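You operate a simulated robot arm through the tools that you are given. There is no shell and no other tool. Be economical: measure what you need, move in short steps, check, and stop when the job is done.

You run a simulated two-armed robot. Do the job below in one go: nothing can be reset, and whatever is moved stays where it is left.

TASK
On the top of the brown table, fold the white cloth in half, so that its two short edges meet.

Only the result counts: the job must be done as asked and must still hold three seconds after the hand-in. Knocking over, shifting, dropping, spilling or breaking anything else fails it. Flat cloth is picked up by pressing the open fingertips on it (5 to 10 N) and closing them slowly along it; thin cloth reads only 2 to 8 mm in the jaws.

THE ROBOT
Two 7-joint arms with two-finger parallel grippers on one trunk, on a base that drives. Base frame: it is fixed to the floor where the robot stands at the start and does not move with it; the origin is under the middle of the robot, x ahead of it, y to its left, z up; the surface under the hand at the start is at about z = 78. Readings come in cm, rad, newtons and seconds.
The left shoulder is at the start at [7, 13.4, 107.6], the right one opposite. With the tool pointing down near the work surface each hand reaches from about 18 to 64 cm from the robot's upright axis, wherever it stands, measured 20 degrees to its own side. Places, roughly: top of the brown table [50, 10, 80]. Payload 1.57 kg a hand.
Tool frame (each hand has its own): the origin (TCP) lies between the finger pads and is the grasp point; the fingertips stand 3 cm ahead of it; z points along the fingers, y is the line along which they close. Largest opening 8 cm; finger width 1.7, thickness 1.2; the body of the gripper, 4 by 8.2 cm, starts 8 cm behind the TCP.
Orientation is told as [roll, pitch, yaw] about the base's x, y, z axes, in that order, counted from this pose: with the fingers straight down and closing along the base's y, the tool's x points along the base's -x, its y along +y and its z along -z.

THE INTERFACE
- The arms move only by the tool apply_moves. It takes "left_motion", "right_motion" or both (then of equal length, played together; a hand with none holds still); each is a list of rows, each a list of 7 numbers: the shift along the tool's x, y, z in units of 500 mm (1.0 is 500 mm), then the turn, a rotation vector about the tool's x, y, z in units of 180 degrees (1.0 is 180 degrees), then the opening in per cent of the stroke, from 0 (shut) to 100 (fully open). In form: [[tx, ty, tz, rx, ry, rz, claw], ...]. A call has 1 to 10 rows; each row is the pose to reach, as a shift and turn from the pose commanded when the call began, along the tool's axes at that moment. A call with a number of a shift or a turn outside -1 to 1 is refused whole. Each row takes 0.2 s and may step no farther than 5 cm and 0.15 rad from the row before; otherwise, or with a gripper value out of range, the whole call is refused. A pose out of reach is approached as far as the arm can. The call stops where the force on the tool passes 40 N (or 10 N more than at its start, if that is more) or the arm is blocked; 0.2 s more then pass. Each finger travels about 15.3 cm/s and halts on what it meets, pressing with about 26 N; the grip force reading is that of the motor and also rises with nothing between the fingers. The clock runs only during rows and for 0.2 s after the last one: add rows that repeat a pose to give the fingers time. It gives the time, the measured TCP pose, the force on the tool (base axes), the opening and the grip force at its end, in the units of the frame above (readings bear some noise), with the torque about the TCP (base axes, N m) and any sound that the robot's microphone picked up.
- Cameras (640 x 400 px; columns grow to the right, rows downward): "scene" is now at [13.07, -0.76, 128.82]; the picture's right is [-0.10, -0.99, 0.00], its down [-0.71, 0.08, -0.70] and it looks along [0.69, -0.07, -0.72] (base axes); focal length 214 px, centre (320, 200). "left" rides on the left gripper at [7.2, 0.7, -12.2] in its tool frame; the picture's right is [-0.09, 1.00, 0.00], its down [-0.84, -0.08, -0.54] and it looks along [-0.54, -0.05, 0.84] (tool axes); focal length 238 px, centre (320, 200). "right" rides on the right gripper at [7.2, -0.7, -12.2] in its tool frame; the picture's right is [0.09, 1.00, 0.00], its down [-0.84, 0.08, -0.54] and it looks along [-0.54, 0.05, 0.84] (tool axes); focal length 238 px, centre (320, 200). There is no depth. A picture from a camera that has moved, and an enlarged one, comes with that camera's place and axes in the base frame and with its lens.
- camera(camera): a new picture of that camera. No time passes.
- lift_body(by): slides the trunk up (or, below 0, down) by that many cm; the arms and the scene camera ride with it, the base frame stays. It gives what a move gives, with no picture.
- base_move(legs): drives the robot by 1 to 6 legs, each [ahead, left, turn to the left] in cm, cm and rad, along the robot's own axes; the way and the turn of a leg run together, so that a leg with both is an arc; at most 150 cm and 3.142 rad a leg. The arms and the cameras ride along, it lands a little off, and it stops where it bumps. It gives what a move gives.
- pan_tilt(pan, tilt): turns the head with the scene camera to pan (to the left, within 1.501 rad either way) and tilt (down, from -0.506 to 1.204), counted from straight ahead of the robot. It gives what a move gives.
- close_up(camera, box): a new picture of the part [left, top, right, bottom] of that camera's present view, enlarged. No time passes.
- close_job(): hands the job in; it is judged then, once.

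Go step by step. Nothing tells you exact positions but the pictures and the camera data: compare them with the known pose of the tool, close in by small moves and look again before you grip or let go. The budget is 120 turns and 108 pictures, counting those below and the enlarged ones. Unless the task says otherwise, let go and move clear before handing in, and close with one line.

The tools are called after "Call:" as name(argument=value, ...) on one line, values as JSON. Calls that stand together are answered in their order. apply_moves: Moves the arms, as the interface text tells. Its arguments: {"type":"object","properties":{"left_motion":{"type":"array","items":{"type":"array","items":{"type":"number"}}},"right_motion":{"type":"array","items":{"type":"array","items":{"type":"number"}}}},"required":[]} The other tools are called the same way: lift_body (by) slides the trunk up or down; base_move (legs) drives the base; pan_tilt (pan, tilt) turns the head that bears the scene camera; camera (camera) takes a picture; close_up (camera, box) takes an enlarged picture of a part of a camera's view; close_job () hands the job in.

At the start:

```text
clock: 0.0
left_position: [41.57, 34.45, 102.64]
left_tcp_rot: [-0.001, 0.0, 0.002]
left_force: [0.5, -0.4, -0.6]
left_ft_torque: [0.0, 0.0, 0.0]
left_width: 7.99
left_gripper_force: 0.2
right_position: [44.46, -6.26, 99.44]
right_tcp_rot: [0.001, -0.003, -0.001]
right_force: [0.2, -0.2, -0.2]
right_ft_torque: [0.01, 0.02, -0.01]
right_width: 8.02
right_gripper_force: 0.1
trunk travel left (down, up): [-65.0, 29.0]
robot x, y, heading: [-0.29, 0.2, -0.002]
head pan, tilt: [-0.105, 0.801]
```

scene: 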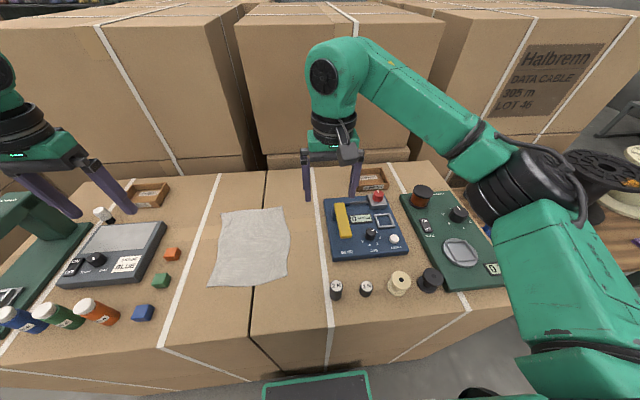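
right: 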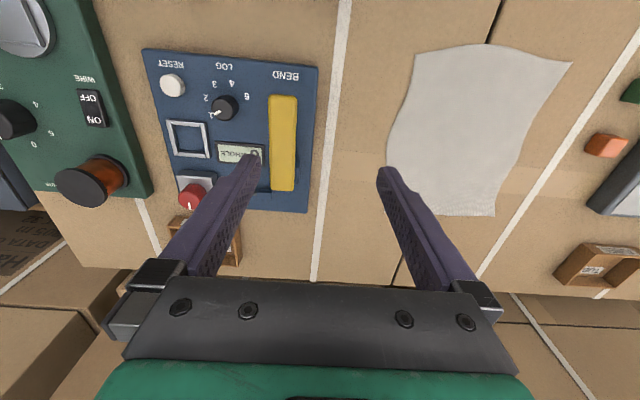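
left: 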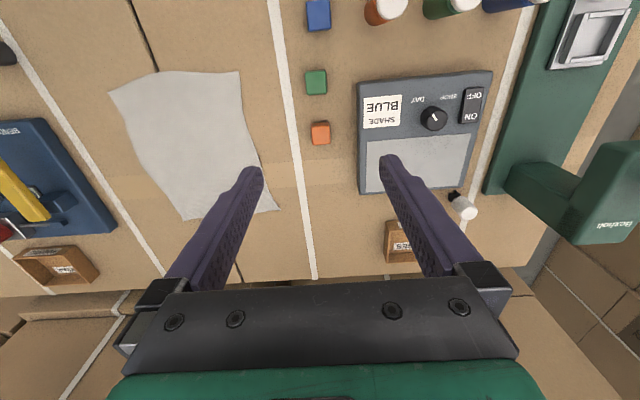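

The white cloth lies about x 36–60, y 5–25, with its short edges running along y (near and far). I'll look at it closer before approaching.

Call:
close_up(camera="scene", box=[180, 180, 340, 300])

Call:
pan_tilt(pan=0.3, tilt=1.1)

Call:
camera(camera="scene")

```text
3.33 times, centred on (260, 240) of scene
camera zoom: at [13.07, -0.76, 128.82], right [-0.1, -0.99, 0.0], down [-0.71, 0.08, -0.7], along [0.69, -0.07, -0.72], focal length 715 px, centre (520, 67)
```

zoom: 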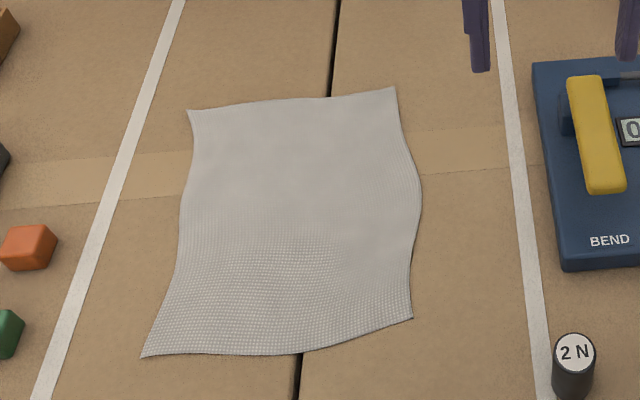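

```text
clock: 0.9
left_position: [41.65, 34.44, 102.68]
left_tcp_rot: [-0.001, -0.001, 0.001]
left_force: [-1.3, -0.3, 0.5]
left_ft_torque: [0.01, -0.04, 0.01]
left_width: 8.01
left_gripper_force: 0.0
right_position: [44.49, -6.22, 99.37]
right_tcp_rot: [0.0, -0.001, 0.001]
right_force: [-1.0, -0.5, -0.2]
right_ft_torque: [0.0, -0.02, -0.01]
right_width: 8.01
right_gripper_force: 0.0
trunk travel left (down, up): [-65.0, 29.0]
robot x, y, heading: [0.34, 0.08, -0.002]
head pan, tilt: [0.3, 1.1]
```

```text
103 pictures are left
camera scene: at [11.1, 1.94, 126.66], right [0.29, -0.96, 0.0], down [-0.85, -0.26, -0.45], along [0.43, 0.13, -0.89], focal length 214 px, centre (320, 200)
```

scene: 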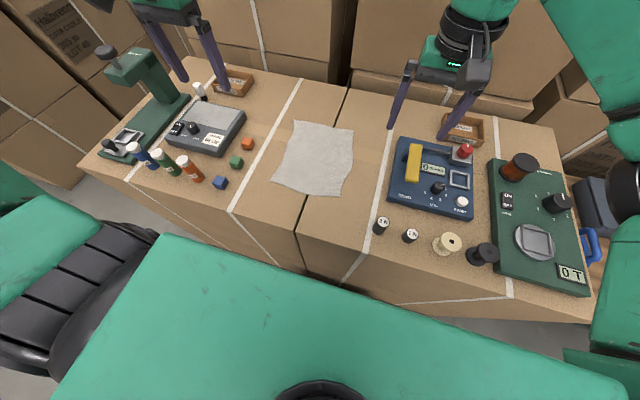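

Cloth corners are about far-left [59.5,25.6], far-right [60,6.3], near-right [36.9,4.9], near-left [36,23.9]. I'll bring the hands over the cloth side high up, then shift the base left for better reach at the far edge.

Call:
apply_moves(left_motion=[[0.012, -0.05, 0.04, 0, 0, 0, 100], [0.024, -0.1, 0.08, 0, 0, 0, 80], [0.036, -0.15, 0.12, 0, 0, 0, 50], [0.048, -0.2, 0.16, 0, 0, 0, 50], [0.062, -0.258, 0.2, 0, 0, 0, 50]], right_motion=[[0.02, 0.055, 0.02, 0, 0, 0, 100], [0.04, 0.11, 0.05, 0, 0, 0, 80], [0.06, 0.165, 0.08, 0, 0, 0, 50], [0.08, 0.22, 0.11, 0, 0, 0, 50], [0.11, 0.274, 0.14, 0, 0, 0, 50]])

Call:
base_move(legs=[[0, 10, 0]])

Call:
camera(camera="left")

Call:
camera(camera="right")

Call:
camera(camera="scene")

```text
clock: 2.1
left_position: [38.78, 21.69, 92.84]
left_tcp_rot: [-0.002, 0.001, 0.002]
left_force: [-0.1, -0.6, -0.7]
left_ft_torque: [0.02, 0.04, 0.0]
left_width: 3.99
left_gripper_force: 0.0
right_position: [38.95, 7.56, 92.68]
right_tcp_rot: [0.001, -0.002, -0.002]
right_force: [-0.3, 0.3, -0.1]
right_ft_torque: [0.0, 0.01, 0.0]
right_width: 3.99
right_gripper_force: 0.0
trunk travel left (down, up): [-65.0, 29.0]
robot x, y, heading: [-0.04, -0.12, -0.002]
head pan, tilt: [0.3, 1.1]
```

```text
clock: 3.2
left_position: [38.79, 31.82, 92.8]
left_tcp_rot: [0.0, -0.001, 0.0]
left_force: [1.0, -0.3, 0.0]
left_ft_torque: [-0.02, 0.03, -0.03]
left_width: 4.0
left_gripper_force: 0.0
right_position: [38.99, 17.64, 92.53]
right_tcp_rot: [-0.001, -0.001, -0.002]
right_force: [0.5, 0.2, 0.3]
right_ft_torque: [0.03, -0.01, 0.02]
right_width: 4.0
right_gripper_force: 0.0
trunk travel left (down, up): [-65.0, 29.0]
robot x, y, heading: [0.22, 9.51, -0.001]
head pan, tilt: [0.3, 1.1]
```

```text
102 pictures are left
camera left: at [31.61, 32.5, 105.06], right [0.09, 1.0, 0.0], down [0.84, -0.08, 0.54], along [0.54, -0.05, -0.84], focal length 238 px, centre (320, 200)
```

left: 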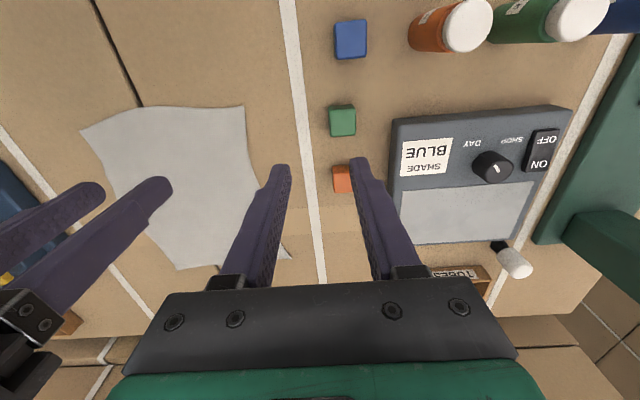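

```text
101 pictures are left
camera right: at [31.9, 17.01, 104.74], right [-0.09, 1.0, 0.0], down [0.84, 0.08, 0.54], along [0.54, 0.05, -0.84], focal length 238 px, centre (320, 200)
```

right: 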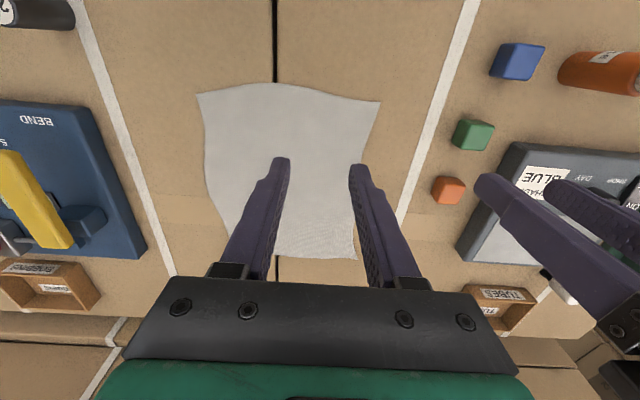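

```text
100 pictures are left
camera scene: at [11.09, 12.07, 126.66], right [0.29, -0.96, 0.0], down [-0.85, -0.26, -0.45], along [0.43, 0.13, -0.89], focal length 214 px, centre (320, 200)
```

scene: 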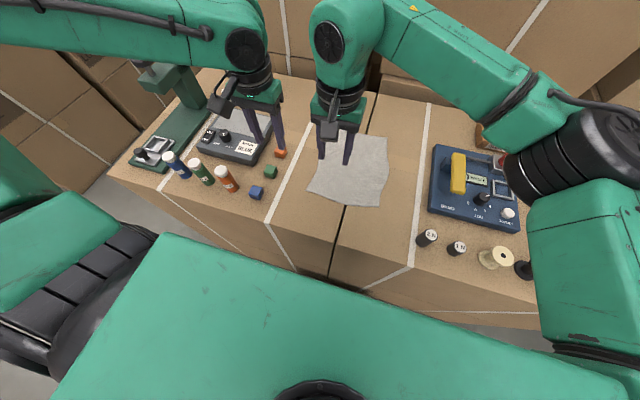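

The camera views agree: table z≈78, near corners at [37,4.7] and [36.1,23.8]. I'll move both hands just inside the near corners, fingertips about 3 cm above, jaws narrowed.

Call:
apply_moves(left_motion=[[0.005, -0.07, 0.03, 0, 0, 0, 40], [0.01, -0.14, 0.07, 0, 0, 0, 28], [0.02, -0.212, 0.12, 0, 0, 0, 28], [0.02, -0.212, 0.176, 0, 0, 0, 28]], right_motion=[[0.005, -0.07, 0.03, 0, 0, 0, 40], [0.01, -0.14, 0.07, 0, 0, 0, 28], [0.016, -0.2, 0.12, 0, 0, 0, 28], [0.016, -0.2, 0.17, 0, 0, 0, 28]])

Call:
camera(camera="left")

Call:
camera(camera="right")

Call:
close_up(camera="scene", box=[270, 100, 430, 220])

```text
clock: 4.2
left_position: [38.01, 21.3, 84.27]
left_tcp_rot: [-0.003, -0.001, 0.0]
left_force: [0.4, -0.1, -0.2]
left_ft_torque: [-0.02, 0.02, -0.02]
left_width: 2.21
left_gripper_force: 0.0
right_position: [38.24, 7.65, 84.2]
right_tcp_rot: [-0.002, -0.001, -0.002]
right_force: [0.0, -0.3, -0.3]
right_ft_torque: [0.02, 0.03, 0.0]
right_width: 2.23
right_gripper_force: 0.1
trunk travel left (down, up): [-65.0, 29.0]
robot x, y, heading: [-0.07, 9.82, -0.001]
head pan, tilt: [0.3, 1.1]
```

```text
99 pictures are left
camera left: at [30.81, 21.98, 96.47], right [0.09, 1.0, 0.0], down [0.84, -0.08, 0.54], along [0.54, -0.05, -0.84], focal length 238 px, centre (320, 200)
```

left: 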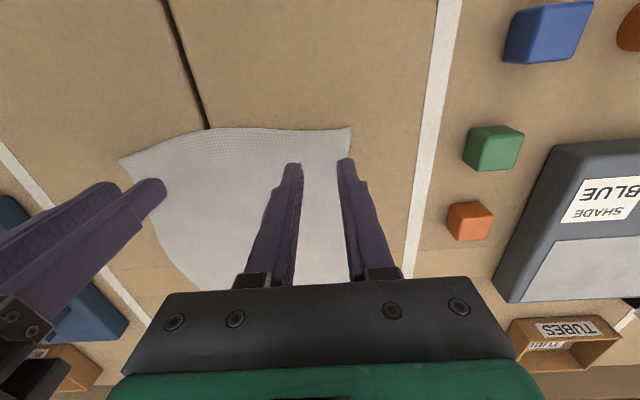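

```text
98 pictures are left
camera right: at [31.11, 7.08, 96.42], right [-0.09, 1.0, 0.0], down [0.84, 0.08, 0.54], along [0.54, 0.05, -0.84], focal length 238 px, centre (320, 200)
```

right: 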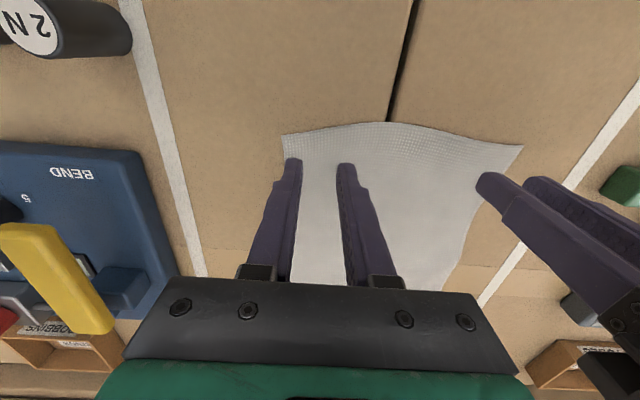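

```text
3.33 times, centred on (350, 160) of scene
camera zoom: at [11.22, 12.24, 126.65], right [0.3, -0.96, 0.0], down [-0.85, -0.26, -0.45], along [0.43, 0.13, -0.89], focal length 715 px, centre (220, 333)
```

zoom: 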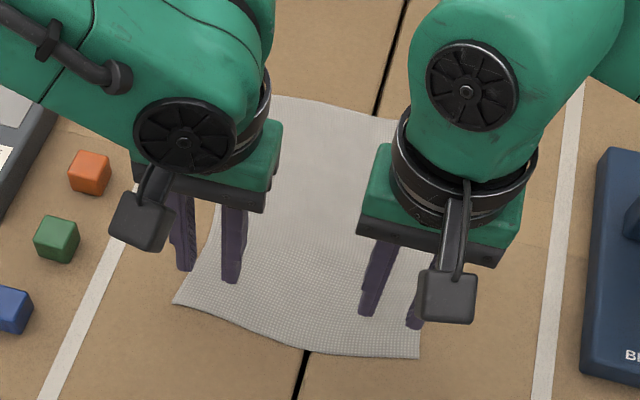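

Both hands are just inside the corners. Now I lower toward contact in small steps, nudging slightly inward and toward the edge.

Call:
apply_moves(left_motion=[[0.006, -0.008, 0.02, 0, 0, 0, 28], [0.008, -0.008, 0.04, 0, 0, 0, 28], [0.008, -0.008, 0.054, 0, 0, 0, 28], [0.008, -0.008, 0.058, 0, 0, 0, 28]], right_motion=[[0.006, 0.006, 0.02, 0, 0, 0, 28], [0.008, 0.006, 0.04, 0, 0, 0, 28], [0.008, 0.006, 0.054, 0, 0, 0, 28], [0.008, 0.006, 0.058, 0, 0, 0, 28]])

```text
clock: 5.2
left_position: [37.41, 20.81, 81.19]
left_tcp_rot: [0.001, 0.001, 0.0]
left_force: [0.2, 0.1, 0.1]
left_ft_torque: [-0.03, 0.0, 0.01]
left_width: 2.25
left_gripper_force: 0.0
right_position: [37.67, 7.96, 81.21]
right_tcp_rot: [0.0, -0.002, -0.001]
right_force: [0.5, 0.5, 1.7]
right_ft_torque: [-0.04, 0.01, -0.02]
right_width: 2.26
right_gripper_force: 0.0
trunk travel left (down, up): [-65.0, 29.0]
robot x, y, heading: [-0.06, 10.41, 0.005]
head pan, tilt: [0.3, 1.1]
```

Call:
apply_moves(left_motion=[[0, 0, 0.003, 0, 0, 0, 28], [0, 0, 0.005, 0, 0, 0, 28]], right_motion=[[0, 0, 0.002, 0, 0, 0, 28], [0, 0, 0.003, 0, 0, 0, 28]])

```text
clock: 5.8
left_position: [37.44, 20.71, 81.11]
left_tcp_rot: [0.0, -0.009, -0.001]
left_force: [-0.1, 5.1, 31.3]
left_ft_torque: [0.2, 0.13, -0.01]
left_width: 2.24
left_gripper_force: 0.1
right_position: [37.42, 7.97, 81.22]
right_tcp_rot: [-0.001, -0.004, -0.002]
right_force: [-0.3, -0.4, -1.0]
right_ft_torque: [-0.01, 0.02, 0.0]
right_width: 2.25
right_gripper_force: 0.1
trunk travel left (down, up): [-65.0, 29.0]
robot x, y, heading: [-0.2, 9.87, -0.003]
head pan, tilt: [0.3, 1.1]
```

Left presses too hard (31 N); right is just short of contact. Adjusting.

Call:
apply_moves(left_motion=[[0, 0, -0.0015, 0, 0, 0, 28], [0, 0, -0.0025, 0, 0, 0, 28]], right_motion=[[0, 0, 0.001, 0, 0, 0, 28], [0, 0, 0.0015, 0, 0, 0, 28]])

```text
clock: 6.4
left_position: [37.32, 20.83, 81.01]
left_tcp_rot: [-0.002, -0.007, 0.001]
left_force: [8.0, 0.4, 25.6]
left_ft_torque: [0.11, -0.17, -0.06]
left_width: 2.23
left_gripper_force: 0.0
right_position: [37.56, 7.87, 81.23]
right_tcp_rot: [0.001, -0.003, -0.003]
right_force: [-3.5, 1.0, 10.5]
right_ft_torque: [-0.1, 0.11, -0.03]
right_width: 2.21
right_gripper_force: 0.1
trunk travel left (down, up): [-65.0, 29.0]
robot x, y, heading: [0.05, 9.95, -0.007]
head pan, tilt: [0.3, 1.1]
```

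Call:
apply_moves(left_motion=[[0, 0, -0.001, 0, 0, 0, 28], [0, 0, -0.002, 0, 0, 0, 28], [0, 0, -0.003, 0, 0, 0, 28]])

```text
clock: 7.2
left_position: [36.97, 20.89, 81.11]
left_tcp_rot: [0.003, 0.0, 0.001]
left_force: [1.8, -2.5, 5.8]
left_ft_torque: [-0.05, -0.01, 0.0]
left_width: 2.25
left_gripper_force: 0.1
right_position: [37.61, 8.03, 81.17]
right_tcp_rot: [0.002, -0.005, -0.002]
right_force: [-3.2, 1.1, 22.1]
right_ft_torque: [-0.17, 0.17, 0.0]
right_width: 2.22
right_gripper_force: 0.1
trunk travel left (down, up): [-65.0, 29.0]
robot x, y, heading: [0.02, 10.19, 0.003]
head pan, tilt: [0.3, 1.1]
```

Forces are near range; easing the right slightly while closing both slowly.

Call:
apply_moves(left_motion=[[0, 0, 0.0005, 0, 0, 0, 25], [0, 0, 0.0005, 0, 0, 0, 22], [0, 0, 0.0005, 0, 0, 0, 19], [0, 0, 0.0005, 0, 0, 0, 16], [0, 0, 0.0005, 0, 0, 0, 13], [0, 0, 0.0005, 0, 0, 0, 10], [0, 0, 0.0005, 0, 0, 0, 7], [0, 0, 0.0005, 0, 0, 0, 4], [0, 0, 0.0005, 0, 0, 0, 0], [0, 0, 0.0005, 0, 0, 0, 0]], right_motion=[[0, 0, -0.0015, 0, 0, 0, 25], [0, 0, -0.0015, 0, 0, 0, 22], [0, 0, -0.0015, 0, 0, 0, 19], [0, 0, -0.0015, 0, 0, 0, 16], [0, 0, -0.0015, 0, 0, 0, 13], [0, 0, -0.0015, 0, 0, 0, 10], [0, 0, -0.0015, 0, 0, 0, 7], [0, 0, -0.0015, 0, 0, 0, 4], [0, 0, -0.0015, 0, 0, 0, 0], [0, 0, -0.0015, 0, 0, 0, 0]])

Call:
camera(camera="left")

Call:
camera(camera="right")

```text
clock: 9.4
left_position: [37.24, 20.88, 81.31]
left_tcp_rot: [0.001, -0.001, -0.001]
left_force: [-0.4, -0.1, 0.3]
left_ft_torque: [0.03, 0.01, 0.0]
left_width: 0.0
left_gripper_force: 21.2
right_position: [37.63, 8.1, 81.14]
right_tcp_rot: [-0.001, -0.002, -0.002]
right_force: [-0.1, 0.3, 18.8]
right_ft_torque: [-0.04, 0.13, -0.02]
right_width: 0.01
right_gripper_force: 21.1
trunk travel left (down, up): [-65.0, 29.0]
robot x, y, heading: [-0.12, 9.97, -0.002]
head pan, tilt: [0.3, 1.1]
```

```text
96 pictures are left
camera left: at [30.1, 21.56, 93.44], right [0.09, 1.0, 0.0], down [0.84, -0.08, 0.54], along [0.54, -0.05, -0.84], focal length 238 px, centre (320, 200)
```

left: 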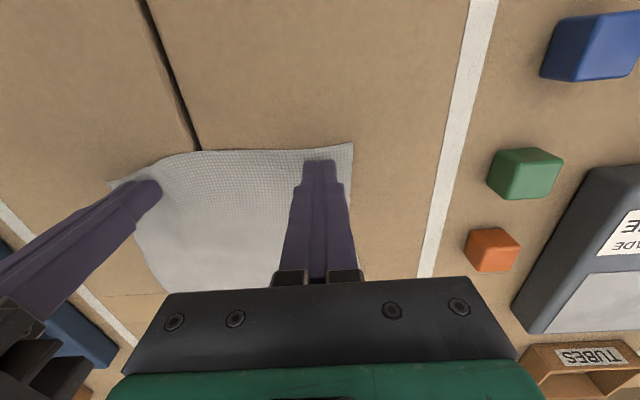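

```text
95 pictures are left
camera right: at [30.55, 7.37, 93.26], right [-0.09, 1.0, 0.0], down [0.83, 0.08, 0.55], along [0.54, 0.05, -0.84], focal length 238 px, centre (320, 200)
```

right: 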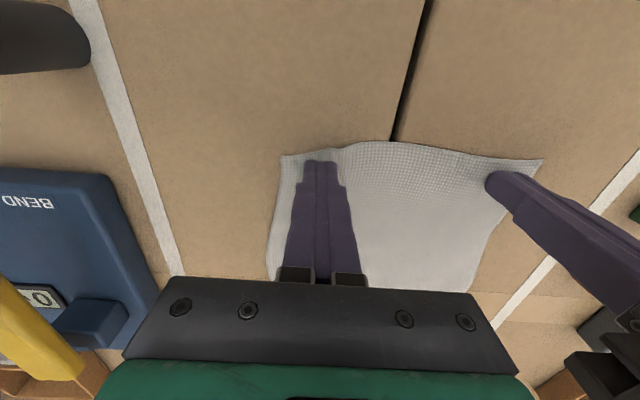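

Neither jaw took the cloth (width 0). I'll lift slightly, reopen a bit wider, and press again with better-controlled force.

Call:
apply_moves(left_motion=[[0, 0, -0.008, 0, 0, 0, 0], [0, -0.004, -0.008, 0, 0, 0, 20], [0, -0.004, -0.008, 0, 0, 0, 42], [0, -0.004, 0, 0, 0, 0, 42]], right_motion=[[0, 0, -0.012, 0, 0, 0, 0], [0, 0.004, -0.012, 0, 0, 0, 20], [0, 0.004, -0.012, 0, 0, 0, 42], [0, 0.004, -0.003, 0, 0, 0, 42]])

Call:
apply_moves(left_motion=[[0, 0, 0.001, 0, 0, 0, 42], [0, 0, 0.001, 0, 0, 0, 42]], right_motion=[[0, 0, 0.0, 0, 0, 0, 42], [0, 0, 0.0, 0, 0, 0, 42]])

```text
clock: 10.4
left_position: [37.38, 20.59, 81.2]
left_tcp_rot: [0.0, -0.005, 0.0]
left_force: [0.6, -0.7, 5.4]
left_ft_torque: [0.01, -0.02, 0.01]
left_width: 3.34
left_gripper_force: 0.0
right_position: [37.79, 8.09, 81.18]
right_tcp_rot: [0.0, -0.003, -0.001]
right_force: [0.9, -0.6, 0.3]
right_ft_torque: [-0.01, 0.0, -0.01]
right_width: 3.33
right_gripper_force: 0.1
trunk travel left (down, up): [-65.0, 29.0]
robot x, y, heading: [0.12, 10.05, 0.0]
head pan, tilt: [0.3, 1.1]
```

```text
clock: 11.0
left_position: [37.38, 20.52, 81.21]
left_tcp_rot: [0.001, -0.005, 0.001]
left_force: [3.4, -0.4, 10.3]
left_ft_torque: [0.04, -0.04, -0.02]
left_width: 3.37
left_gripper_force: 0.0
right_position: [37.8, 8.11, 81.26]
right_tcp_rot: [-0.002, -0.003, -0.001]
right_force: [0.1, 0.3, 0.1]
right_ft_torque: [-0.03, -0.04, 0.0]
right_width: 3.4
right_gripper_force: 0.0
trunk travel left (down, up): [-65.0, 29.0]
robot x, y, heading: [-0.06, 10.13, 0.001]
head pan, tilt: [0.3, 1.1]
```

Call:
apply_moves(left_motion=[[0, 0, 0.0, 0, 0, 0, 38], [0, 0, 0.0, 0, 0, 0, 34], [0, 0, 0.0, 0, 0, 0, 30], [0, 0, 0.0, 0, 0, 0, 26]], right_motion=[[0, 0, 0.001, 0, 0, 0, 42], [0, 0, 0.002, 0, 0, 0, 42], [0, 0, 0.002, 0, 0, 0, 42], [0, 0, 0.002, 0, 0, 0, 42]])

Call:
camera(camera="left")

```text
clock: 12.0
left_position: [37.23, 20.54, 81.09]
left_tcp_rot: [0.0, -0.003, 0.001]
left_force: [0.4, -0.4, 13.0]
left_ft_torque: [0.0, 0.01, 0.0]
left_width: 2.04
left_gripper_force: 0.0
right_position: [37.73, 8.03, 81.19]
right_tcp_rot: [0.002, -0.003, -0.003]
right_force: [1.4, -0.3, 3.5]
right_ft_torque: [-0.07, -0.04, 0.02]
right_width: 3.33
right_gripper_force: 0.1
trunk travel left (down, up): [-65.0, 29.0]
robot x, y, heading: [0.04, 10.59, 0.001]
head pan, tilt: [0.3, 1.1]
```

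```text
94 pictures are left
camera left: at [30.1, 21.25, 93.34], right [0.09, 1.0, 0.0], down [0.84, -0.08, 0.54], along [0.54, -0.05, -0.84], focal length 238 px, centre (320, 200)
```

left: 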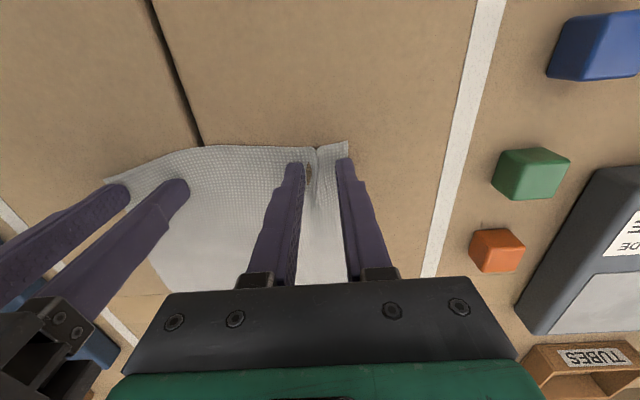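

A ridge is forming between the left fingers. Continuing to close left slowly while pressing the right a bit more.

Call:
apply_moves(left_motion=[[0, 0, 0.0, 0, 0, 0, 22], [0, 0, 0.0, 0, 0, 0, 18], [0, 0, 0.0, 0, 0, 0, 14], [0, 0, 0.0, 0, 0, 0, 10], [0, 0, 0.0, 0, 0, 0, 6], [0, 0, 0.0, 0, 0, 0, 3], [0, 0, 0.0, 0, 0, 0, 0], [0, 0, 0.0, 0, 0, 0, 0]], right_motion=[[0, 0, 0.001, 0, 0, 0, 42], [0, 0, 0.001, 0, 0, 0, 42], [0, 0, 0.001, 0, 0, 0, 42], [0, 0, 0.001, 0, 0, 0, 42], [0, 0, 0.001, 0, 0, 0, 42], [0, 0, 0.001, 0, 0, 0, 42], [0, 0, 0.001, 0, 0, 0, 42], [0, 0, 0.001, 0, 0, 0, 42]])

Call:
camera(camera="left")

```text
clock: 13.8
left_position: [37.25, 20.54, 81.22]
left_tcp_rot: [0.0, -0.002, 0.001]
left_force: [-0.8, -2.1, 10.5]
left_ft_torque: [-0.03, 0.03, 0.02]
left_width: 0.22
left_gripper_force: 24.3
right_position: [37.77, 8.09, 81.11]
right_tcp_rot: [0.0, -0.004, -0.002]
right_force: [2.7, 0.2, 9.8]
right_ft_torque: [-0.19, -0.05, 0.09]
right_width: 3.34
right_gripper_force: 0.0
trunk travel left (down, up): [-65.0, 29.0]
robot x, y, heading: [-0.35, 10.17, -0.001]
head pan, tilt: [0.3, 1.1]
```

```text
93 pictures are left
camera left: at [30.08, 21.26, 93.35], right [0.09, 1.0, 0.0], down [0.84, -0.08, 0.54], along [0.54, -0.05, -0.84], focal length 238 px, centre (320, 200)
```

left: 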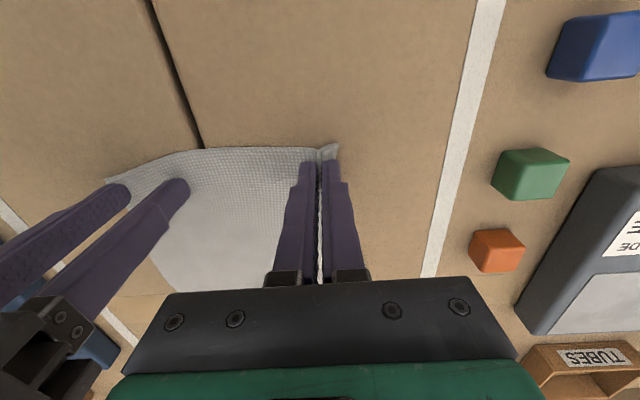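

Left has the cloth (2.2 mm). Right is at 9.8 N; closing it the same way.

Call:
apply_moves(right_motion=[[0, 0, 0, 0, 0, 0, 38], [0, 0, 0.0, 0, 0, 0, 34], [0, 0, 0.0, 0, 0, 0, 30], [0, 0, 0.0, 0, 0, 0, 26]])

Call:
camera(camera="right")

```text
clock: 14.8
left_position: [37.22, 20.6, 81.13]
left_tcp_rot: [0.001, -0.001, 0.001]
left_force: [1.8, -0.9, 7.4]
left_ft_torque: [-0.03, -0.08, 0.02]
left_width: 0.23
left_gripper_force: 23.3
right_position: [37.64, 8.17, 81.17]
right_tcp_rot: [-0.001, -0.003, -0.001]
right_force: [-0.5, 2.1, 12.4]
right_ft_torque: [-0.08, 0.03, 0.01]
right_width: 2.14
right_gripper_force: 0.2
trunk travel left (down, up): [-65.0, 29.0]
robot x, y, heading: [-0.24, 10.08, 0.001]
head pan, tilt: [0.3, 1.1]
```

```text
92 pictures are left
camera right: at [30.52, 7.48, 93.27], right [-0.09, 1.0, 0.0], down [0.84, 0.08, 0.54], along [0.54, 0.05, -0.84], focal length 238 px, centre (320, 200)
```

right: 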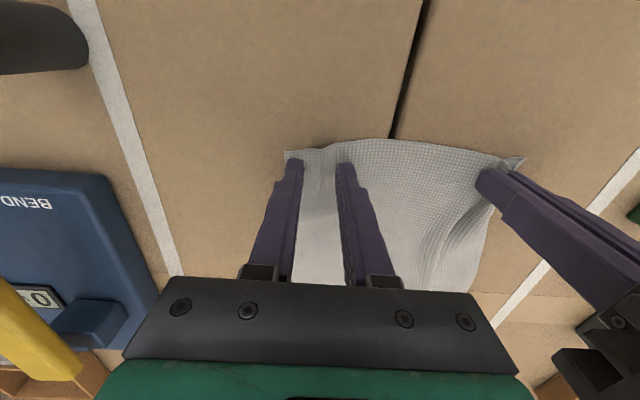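

Call:
apply_moves(right_motion=[[0, 0, 0, 0, 0, 0, 22], [0, 0, 0.0, 0, 0, 0, 18], [0, 0, 0.0, 0, 0, 0, 14], [0, 0, 0.0, 0, 0, 0, 10], [0, 0, 0, 0, 0, 0, 6], [0, 0, 0, 0, 0, 0, 3], [0, 0, 0, 0, 0, 0, 0], [0, 0, 0, 0, 0, 0, 0]])

Call:
camera(camera="right")

```text
clock: 16.6
left_position: [37.3, 20.49, 81.23]
left_tcp_rot: [-0.003, -0.004, 0.002]
left_force: [0.4, -17.0, 4.5]
left_ft_torque: [-0.51, -0.01, 0.05]
left_width: 0.24
left_gripper_force: 24.1
right_position: [37.71, 8.16, 81.18]
right_tcp_rot: [0.002, -0.004, -0.001]
right_force: [-1.4, 18.2, 10.3]
right_ft_torque: [0.51, 0.01, 0.05]
right_width: 0.34
right_gripper_force: 24.7
trunk travel left (down, up): [-65.0, 29.0]
robot x, y, heading: [0.23, 10.27, -0.0]
head pan, tilt: [0.3, 1.1]
```

```text
91 pictures are left
camera right: at [30.51, 7.54, 93.29], right [-0.09, 1.0, 0.0], down [0.83, 0.08, 0.55], along [0.54, 0.05, -0.84], focal length 238 px, centre (320, 200)
```

right: 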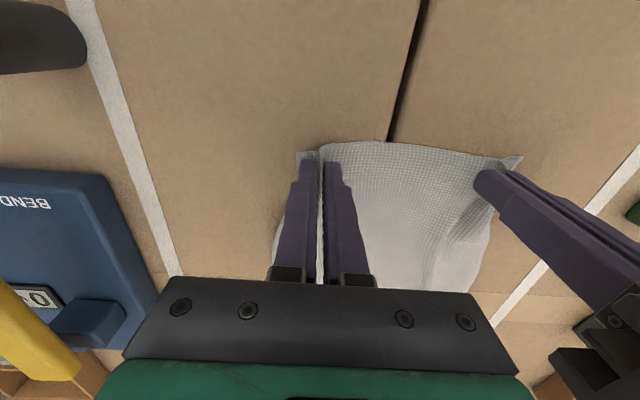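

Both jaws hold the cloth. I'll lift and carry the near edge along an arc to above the fold line, then look.

Call:
apply_moves(left_motion=[[-0.003, -0.004, -0.037, 0, 0, 0, 0], [-0.013, -0.003, -0.073, 0, 0, 0, 0], [-0.028, -0.001, -0.106, 0, 0, 0, 0], [-0.05, 0.001, -0.136, 0, 0, 0, 0], [-0.076, 0.003, -0.162, 0, 0, 0, 0], [-0.106, 0.005, -0.184, 0, 0, 0, 0], [-0.139, 0.007, -0.199, 0, 0, 0, 0], [-0.175, 0.01, -0.208, 0, 0, 0, 0], [-0.212, 0.012, -0.212, 0, 0, 0, 0], [-0.212, 0.012, -0.212, 0, 0, 0, 0]], right_motion=[[-0.003, 0.004, -0.037, 0, 0, 0, 0], [-0.013, 0.006, -0.073, 0, 0, 0, 0], [-0.028, 0.008, -0.106, 0, 0, 0, 0], [-0.05, 0.01, -0.136, 0, 0, 0, 0], [-0.076, 0.012, -0.162, 0, 0, 0, 0], [-0.106, 0.014, -0.184, 0, 0, 0, 0], [-0.139, 0.016, -0.199, 0, 0, 0, 0], [-0.175, 0.018, -0.208, 0, 0, 0, 0], [-0.212, 0.02, -0.212, 0, 0, 0, 0], [-0.212, 0.02, -0.212, 0, 0, 0, 0]])

Call:
camera(camera="right")

Call:
close_up(camera="scene", box=[250, 80, 450, 230])

```text
clock: 18.8
left_position: [48.02, 21.19, 91.9]
left_tcp_rot: [-0.001, -0.001, 0.001]
left_force: [1.2, -12.4, -0.7]
left_ft_torque: [-0.36, -0.08, 0.02]
left_width: 0.21
left_gripper_force: 23.6
right_position: [48.45, 9.15, 91.74]
right_tcp_rot: [0.001, -0.001, 0.001]
right_force: [-1.5, 11.8, 0.0]
right_ft_torque: [0.34, 0.03, 0.03]
right_width: 0.19
right_gripper_force: 23.2
trunk travel left (down, up): [-65.0, 29.0]
robot x, y, heading: [-0.06, 10.22, -0.006]
head pan, tilt: [0.3, 1.1]
```

```text
90 pictures are left
camera right: at [41.37, 8.53, 103.85], right [-0.09, 1.0, 0.0], down [0.84, 0.08, 0.54], along [0.54, 0.05, -0.84], focal length 238 px, centre (320, 200)
```

right: 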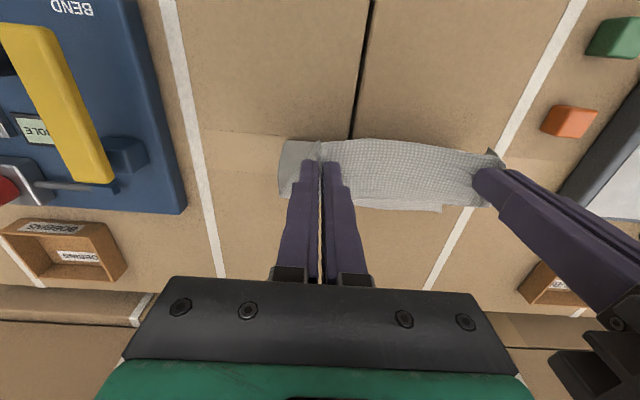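

```text
2.67 times, centred on (350, 155) of scene
camera zoom: at [11.02, 12.08, 126.67], right [0.3, -0.96, 0.0], down [-0.85, -0.26, -0.45], along [0.43, 0.13, -0.89], focal length 572 px, centre (240, 320)
```

zoom: 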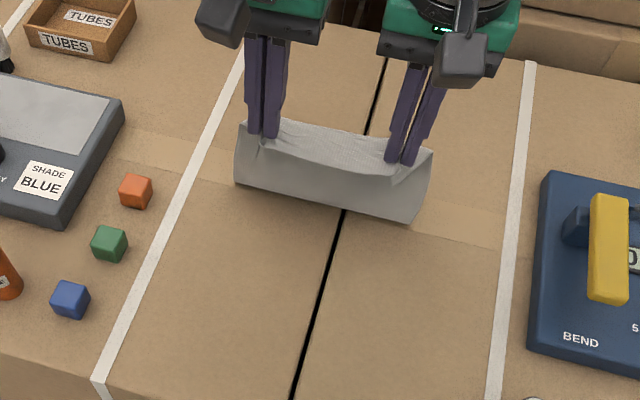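

The cloth arches well. Continuing the arc toward the far edge, with a gradual backward tilt of the hands so the hem turns over.

Call:
apply_moves(left_motion=[[-0.037, -0.004, 0.003, 0, 0.019, 0, 0], [-0.073, -0.002, 0.013, 0, 0.038, 0, 0], [-0.106, 0, 0.028, 0, 0.057, 0, 0], [-0.136, 0.003, 0.05, 0, 0.076, 0, 0], [-0.162, 0.005, 0.076, 0, 0.095, 0, 0], [-0.184, 0.008, 0.106, 0, 0.114, 0, 0], [-0.184, 0.008, 0.106, 0, 0.114, 0, 0]], right_motion=[[-0.037, 0.004, 0.003, 0, 0.019, 0, 0], [-0.073, 0.006, 0.013, 0, 0.038, 0, 0], [-0.106, 0.008, 0.028, 0, 0.057, 0, 0], [-0.136, 0.011, 0.05, 0, 0.076, 0, 0], [-0.162, 0.013, 0.076, 0, 0.095, 0, 0], [-0.184, 0.016, 0.106, 0, 0.114, 0, 0], [-0.184, 0.016, 0.106, 0, 0.114, 0, 0]])

Call:
camera(camera="right")

Call:
camera(camera="left")

Call:
close_up(camera="scene", box=[250, 60, 450, 210])

```text
clock: 20.4
left_position: [45.9, 27.64, 89.31]
left_tcp_rot: [-0.002, 0.359, 0.001]
left_force: [-0.8, -0.2, 0.1]
left_ft_torque: [-0.02, -0.01, 0.03]
left_width: 0.22
left_gripper_force: 24.0
left hand out of reach, approached as far as the arm can: row 1, 2, 3, 4, 5, 6, 7
right_position: [50.89, 7.18, 86.31]
right_tcp_rot: [0.0, 0.355, -0.001]
right_force: [-0.7, 0.0, 0.4]
right_ft_torque: [0.01, 0.02, 0.03]
right_width: 0.01
right_gripper_force: 21.3
right hand out of reach, approached as far as the arm can: row 3, 4, 5, 6, 7
trunk travel left (down, up): [-65.0, 29.0]
robot x, y, heading: [0.13, 10.09, 0.002]
head pan, tilt: [0.3, 1.1]
```

```text
88 pictures are left
camera right: at [48.5, 6.57, 100.11], right [-0.09, 1.0, 0.03], down [0.97, 0.08, 0.22], along [0.21, 0.05, -0.98], focal length 238 px, centre (320, 200)
```

right: 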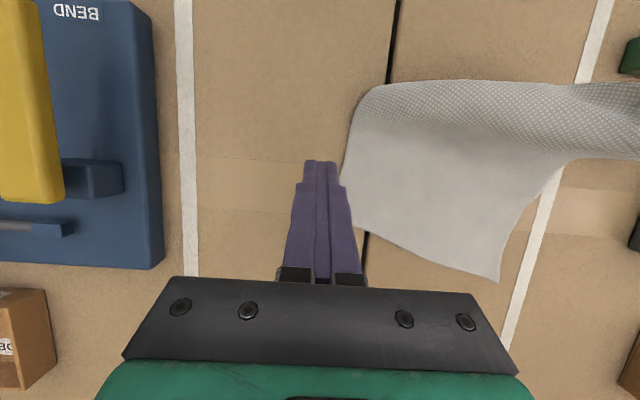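

```text
87 pictures are left
camera left: at [43.46, 28.37, 103.27], right [0.09, 1.0, -0.03], down [0.97, -0.08, 0.22], along [0.21, -0.05, -0.98], focal length 238 px, centre (320, 200)
```

left: 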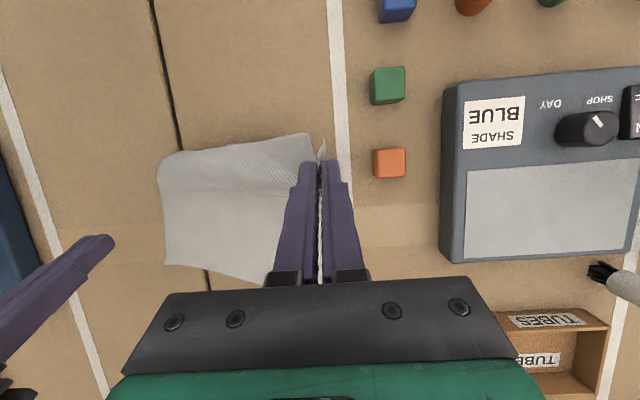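

```text
2.67 times, centred on (350, 135) of scene
camera zoom: at [11.05, 12.14, 126.66], right [0.3, -0.96, 0.0], down [-0.85, -0.26, -0.45], along [0.43, 0.13, -0.89], focal length 572 px, centre (240, 373)
```

zoom: 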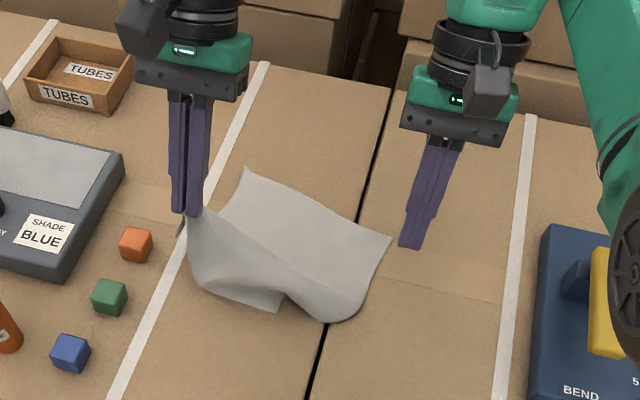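

The tilt was outside the arm's wrist range, so the hands strayed: the right lost its corner and the cloth got skewed; the left still holds the near-left corner. I'll untilt both hands first, then re-lay the cloth flat, closer to the robot, where reach is better.

Call:
apply_moves(left_motion=[[0.023, 0, -0.005, 0, -0.038, 0, 0], [0.046, 0, -0.01, 0, -0.076, 0, 0], [0.07, 0, -0.016, 0, -0.114, 0, 0]], right_motion=[[0.01, 0, -0.025, 0, -0.038, 0, 0], [0.02, 0, -0.05, 0, -0.076, 0, 0], [0.028, 0, -0.075, 0, -0.114, 0, 0]])

Call:
camera(camera="scene")

```text
clock: 21.2
left_position: [42.63, 27.69, 91.07]
left_tcp_rot: [0.001, -0.004, -0.001]
left_force: [0.1, 0.7, -0.2]
left_ft_torque: [0.02, 0.01, -0.03]
left_width: 0.23
left_gripper_force: 23.6
right_position: [50.5, 7.47, 90.13]
right_tcp_rot: [0.0, -0.003, -0.001]
right_force: [0.2, 0.0, 0.2]
right_ft_torque: [-0.03, 0.0, 0.02]
right_width: 0.02
right_gripper_force: 21.2
right hand out of reach, approached as far as the arm can: row 1
trunk travel left (down, up): [-65.0, 29.0]
robot x, y, heading: [-0.18, 10.13, 0.003]
head pan, tilt: [0.3, 1.1]
```

```text
85 pictures are left
camera scene: at [10.91, 12.15, 126.67], right [0.3, -0.96, 0.0], down [-0.85, -0.26, -0.46], along [0.43, 0.13, -0.89], focal length 214 px, centre (320, 200)
```

scene: 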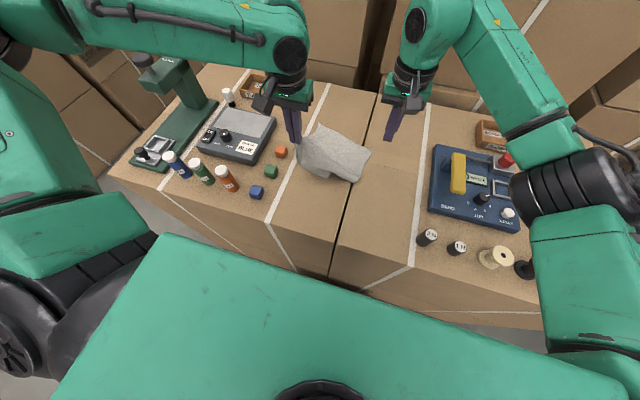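

Now I pull the held corner back toward the robot and down, to spread the cloth out again.

Call:
apply_moves(left_motion=[[0.03, -0.012, 0.02, 0, 0, 0, 0], [0.06, -0.024, 0.05, 0, 0, 0, 0], [0.09, -0.036, 0.08, 0, 0, 0, 0], [0.12, -0.048, 0.11, 0, 0, 0, 0], [0.15, -0.06, 0.14, 0, 0, 0, 0], [0.18, -0.074, 0.17, 0, 0, 0, 0], [0.2, -0.08, 0.18, 0, 0, 0, 0]])

Call:
camera(camera="left")

Call:
close_up(camera="scene", box=[250, 80, 450, 230])

```text
clock: 22.8
left_position: [33.6, 24.31, 82.72]
left_tcp_rot: [-0.001, 0.0, 0.001]
left_force: [1.2, -0.5, 0.6]
left_ft_torque: [0.02, -0.01, 0.01]
left_width: 0.23
left_gripper_force: 24.2
left hand out of reach, approached as far as the arm can: row 7
right_position: [50.64, 7.39, 90.16]
right_tcp_rot: [0.0, -0.001, -0.003]
right_force: [-0.5, -0.5, -0.7]
right_ft_torque: [-0.01, 0.01, -0.01]
right_width: 0.02
right_gripper_force: 21.1
trunk travel left (down, up): [-65.0, 29.0]
robot x, y, heading: [0.0, 10.17, -0.006]
head pan, tilt: [0.3, 1.1]
```

```text
84 pictures are left
camera left: at [26.46, 25.03, 94.92], right [0.09, 1.0, 0.0], down [0.84, -0.08, 0.54], along [0.54, -0.05, -0.84], focal length 238 px, centre (320, 200)
```

left: 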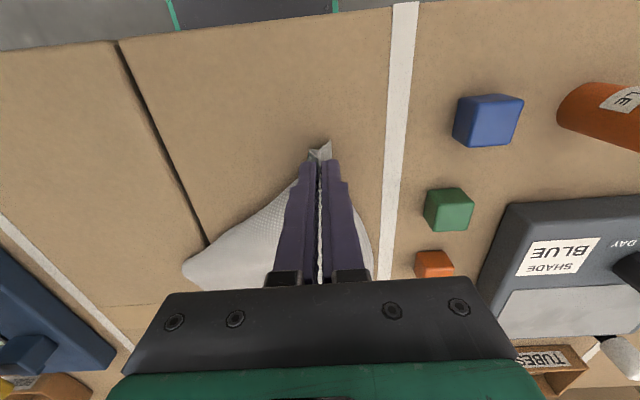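

```text
2.67 times, centred on (350, 155) of scene
camera zoom: at [11.1, 12.12, 126.66], right [0.3, -0.96, 0.0], down [-0.85, -0.26, -0.45], along [0.43, 0.13, -0.89], focal length 572 px, centre (240, 320)
```

zoom: 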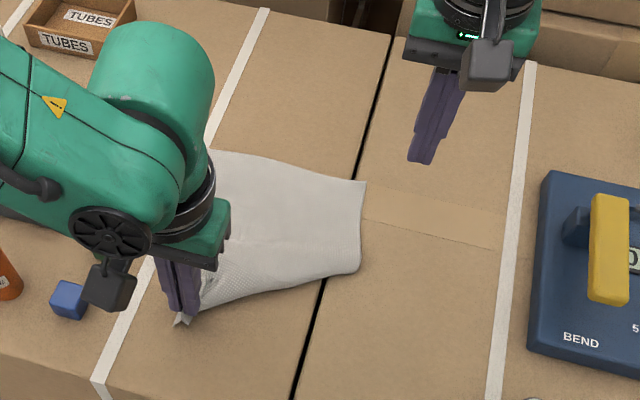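

Call:
camera(camera="right")

```text
82 pictures are left
camera right: at [43.62, 6.74, 102.24], right [-0.09, 1.0, 0.0], down [0.84, 0.08, 0.54], along [0.54, 0.05, -0.84], focal length 238 px, centre (320, 200)
```

right: 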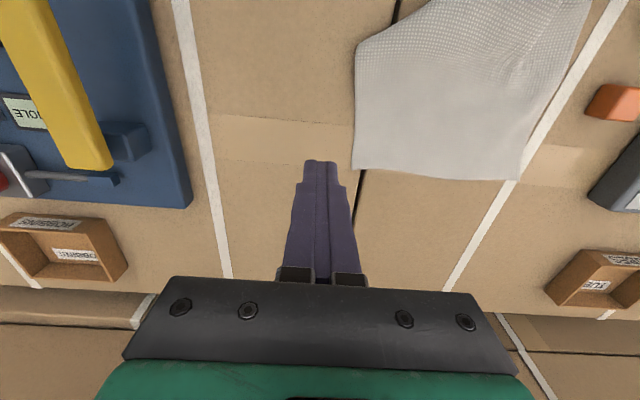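

The near-right corner is tucked under. I'll lift the held corner high so the tucked corner swings free, then lay it down while drawing toward its natural place.

Call:
apply_moves(left_motion=[[-0.02, 0, -0.08, 0, 0, 0, 0], [-0.05, 0, -0.16, 0, 0, 0, 0], [-0.1, 0, -0.25, 0, 0, 0, 0], [-0.15, 0, -0.33, 0, 0, 0, 0], [-0.18, 0, -0.4, 0, 0, 0, 0], [-0.18, 0, -0.4, 0, 0, 0, 0]], right_motion=[[0, -0.08, -0.04, 0, 0, 0, 0], [0, -0.14, -0.04, 0, 0, 0, 0], [0, -0.2, -0.04, 0, 0, 0, 0], [0, -0.2, -0.04, 0, 0, 0, 0], [0, -0.2, -0.04, 0, 0, 0, 0], [0, -0.2, -0.04, 0, 0, 0, 0]])

Call:
camera(camera="scene")

Call:
camera(camera="left")

```text
refused: row 3 steps farther than a row can; nothing moved
```

```text
81 pictures are left
camera scene: at [11.1, 12.12, 126.66], right [0.3, -0.96, 0.0], down [-0.85, -0.26, -0.45], along [0.43, 0.13, -0.89], focal length 214 px, centre (320, 200)
```

scene: 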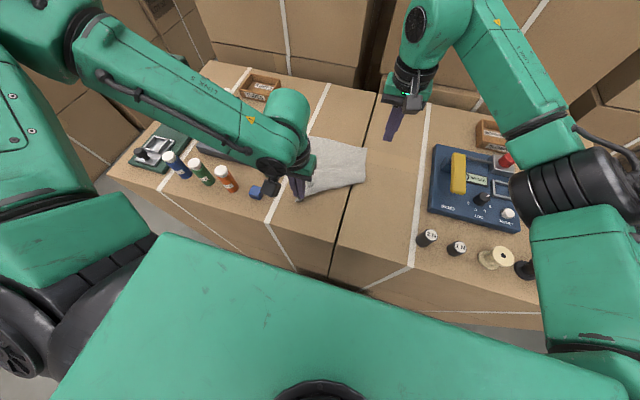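

```text
80 pictures are left
camera left: at [26.46, 25.03, 94.92], right [0.09, 1.0, 0.0], down [0.84, -0.08, 0.54], along [0.54, -0.05, -0.84], focal length 238 px, centre (320, 200)
```

left: 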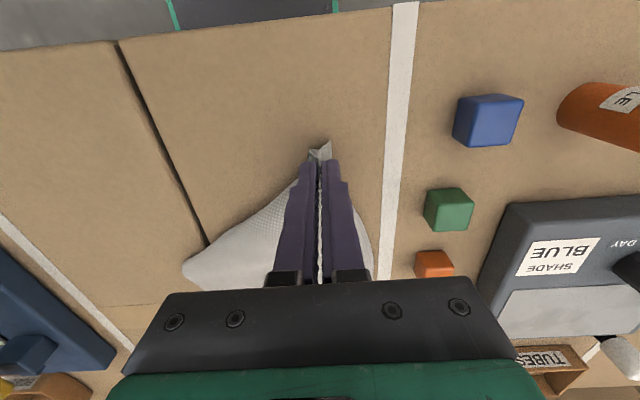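

Too large a step in that call; repeating with smaller steps.

Call:
apply_moves(left_motion=[[-0.02, 0, -0.08, 0, 0, 0, 0], [-0.05, 0, -0.16, 0, 0, 0, 0], [-0.09, 0, -0.24, 0, 0, 0, 0], [-0.14, 0, -0.32, 0, 0, 0, 0], [-0.18, 0, -0.4, 0, 0, 0, 0], [-0.18, 0, -0.4, 0, 0, 0, 0]], right_motion=[[0, -0.08, -0.04, 0, 0, 0, 0], [0, -0.14, -0.04, 0, 0, 0, 0], [0, -0.2, -0.04, 0, 0, 0, 0], [0, -0.2, -0.04, 0, 0, 0, 0], [0, -0.2, -0.04, 0, 0, 0, 0], [0, -0.2, -0.04, 0, 0, 0, 0]])

Call:
camera(camera="scene")

Call:
camera(camera="left")

```text
clock: 24.2
left_position: [42.64, 24.54, 102.72]
left_tcp_rot: [0.001, 0.001, 0.0]
left_force: [0.6, -0.6, 0.5]
left_ft_torque: [0.02, 0.01, 0.03]
left_width: 0.22
left_gripper_force: 23.6
right_position: [50.88, -2.6, 92.18]
right_tcp_rot: [0.0, -0.001, -0.002]
right_force: [-0.4, 0.1, -0.1]
right_ft_torque: [0.02, -0.03, 0.0]
right_width: 0.03
right_gripper_force: 22.0
trunk travel left (down, up): [-65.0, 29.0]
robot x, y, heading: [-0.06, 10.2, -0.003]
head pan, tilt: [0.3, 1.1]
```

```text
79 pictures are left
camera scene: at [11.08, 12.11, 126.66], right [0.3, -0.96, 0.0], down [-0.85, -0.26, -0.45], along [0.43, 0.13, -0.89], focal length 214 px, centre (320, 200)
```

scene: 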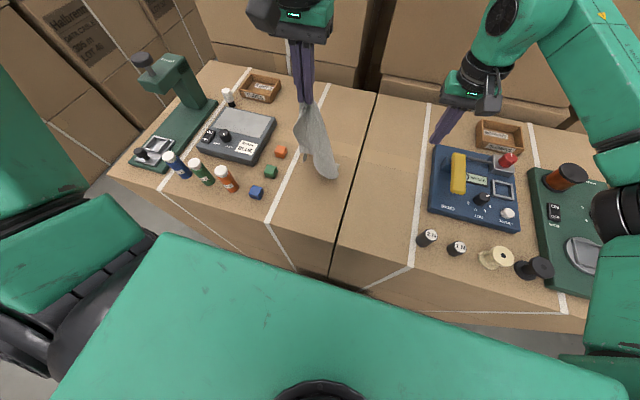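

```text
78 pictures are left
camera left: at [35.5, 25.26, 114.96], right [0.09, 1.0, 0.0], down [0.84, -0.08, 0.54], along [0.54, -0.05, -0.84], focal length 238 px, centre (320, 200)
```

left: 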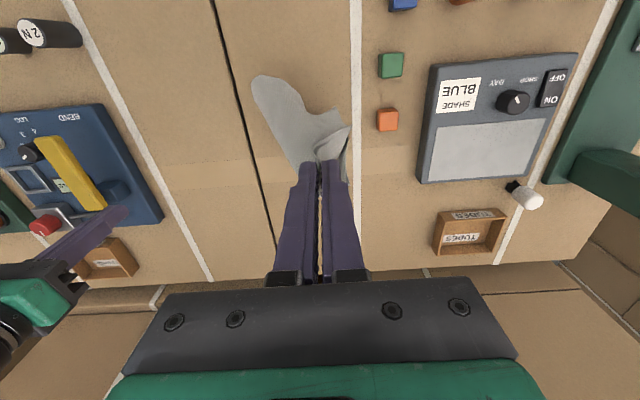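

The cloth hangs freely from its near-left corner. I'll carry it up and toward the far-right, then lay it down diagonally so that it spreads.

Call:
apply_moves(left_motion=[[0, -0.01, -0.07, 0, 0, 0, 0], [-0.02, -0.03, -0.14, 0, 0, 0, 0], [-0.07, -0.09, -0.16, 0, 0, 0, 0], [-0.12, -0.15, -0.16, 0, 0, 0, 0], [-0.17, -0.21, -0.16, 0, 0, 0, 0], [-0.22, -0.27, -0.16, 0, 0, 0, 0], [-0.22, -0.27, -0.16, 0, 0, 0, 0], [-0.22, -0.27, -0.16, 0, 0, 0, 0]], right_motion=[[0, -0.08, -0.04, 0, 0, 0, 0], [0, -0.16, -0.04, 0, 0, 0, 0], [0, -0.2, -0.04, 0, 0, 0, 0], [0, -0.2, -0.04, 0, 0, 0, 0], [0, -0.2, -0.04, 0, 0, 0, 0], [0, -0.2, -0.04, 0, 0, 0, 0], [0, -0.2, -0.04, 0, 0, 0, 0], [0, -0.2, -0.04, 0, 0, 0, 0]])

Call:
pan_tilt(pan=0.0, tilt=0.8)

Call:
camera(camera="scene")

```text
clock: 26.0
left_position: [46.33, 21.76, 107.32]
left_tcp_rot: [-0.001, 0.001, 0.0]
left_force: [0.5, 0.3, -0.4]
left_ft_torque: [-0.01, -0.04, 0.0]
left_width: 0.21
left_gripper_force: 23.4
left hand out of reach, approached as far as the arm can: row 3, 4, 5, 6, 7, 8
right_position: [50.67, -12.74, 94.22]
right_tcp_rot: [-0.001, 0.0, -0.002]
right_force: [0.0, 0.2, 0.1]
right_ft_torque: [-0.04, 0.0, 0.01]
right_width: 0.0
right_gripper_force: 21.0
trunk travel left (down, up): [-65.0, 29.0]
robot x, y, heading: [0.28, 10.19, 0.002]
head pan, tilt: [0.3, 1.1]
```

```text
clock: 26.8
left_position: [46.32, 21.7, 107.26]
left_tcp_rot: [0.002, -0.001, 0.0]
left_force: [-1.3, -0.1, 0.3]
left_ft_torque: [0.01, 0.01, -0.04]
left_width: 0.21
left_gripper_force: 23.1
right_position: [50.68, -12.78, 94.15]
right_tcp_rot: [0.0, -0.003, 0.0]
right_force: [-0.1, -0.7, 0.2]
right_ft_torque: [0.02, -0.02, 0.02]
right_width: 0.0
right_gripper_force: 21.7
trunk travel left (down, up): [-65.0, 29.0]
robot x, y, heading: [-0.0, 10.19, 0.0]
head pan, tilt: [0.0, 0.799]
```

```text
77 pictures are left
camera scene: at [13.12, 10.24, 128.83], right [0.0, -1.0, 0.0], down [-0.72, 0.0, -0.7], along [0.7, 0.0, -0.72], focal length 214 px, centre (320, 200)
```

scene: 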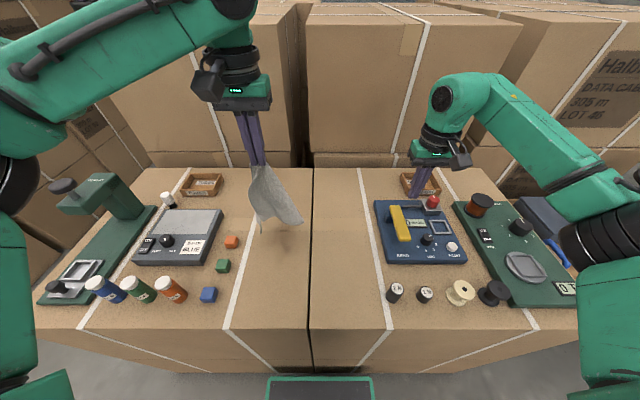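

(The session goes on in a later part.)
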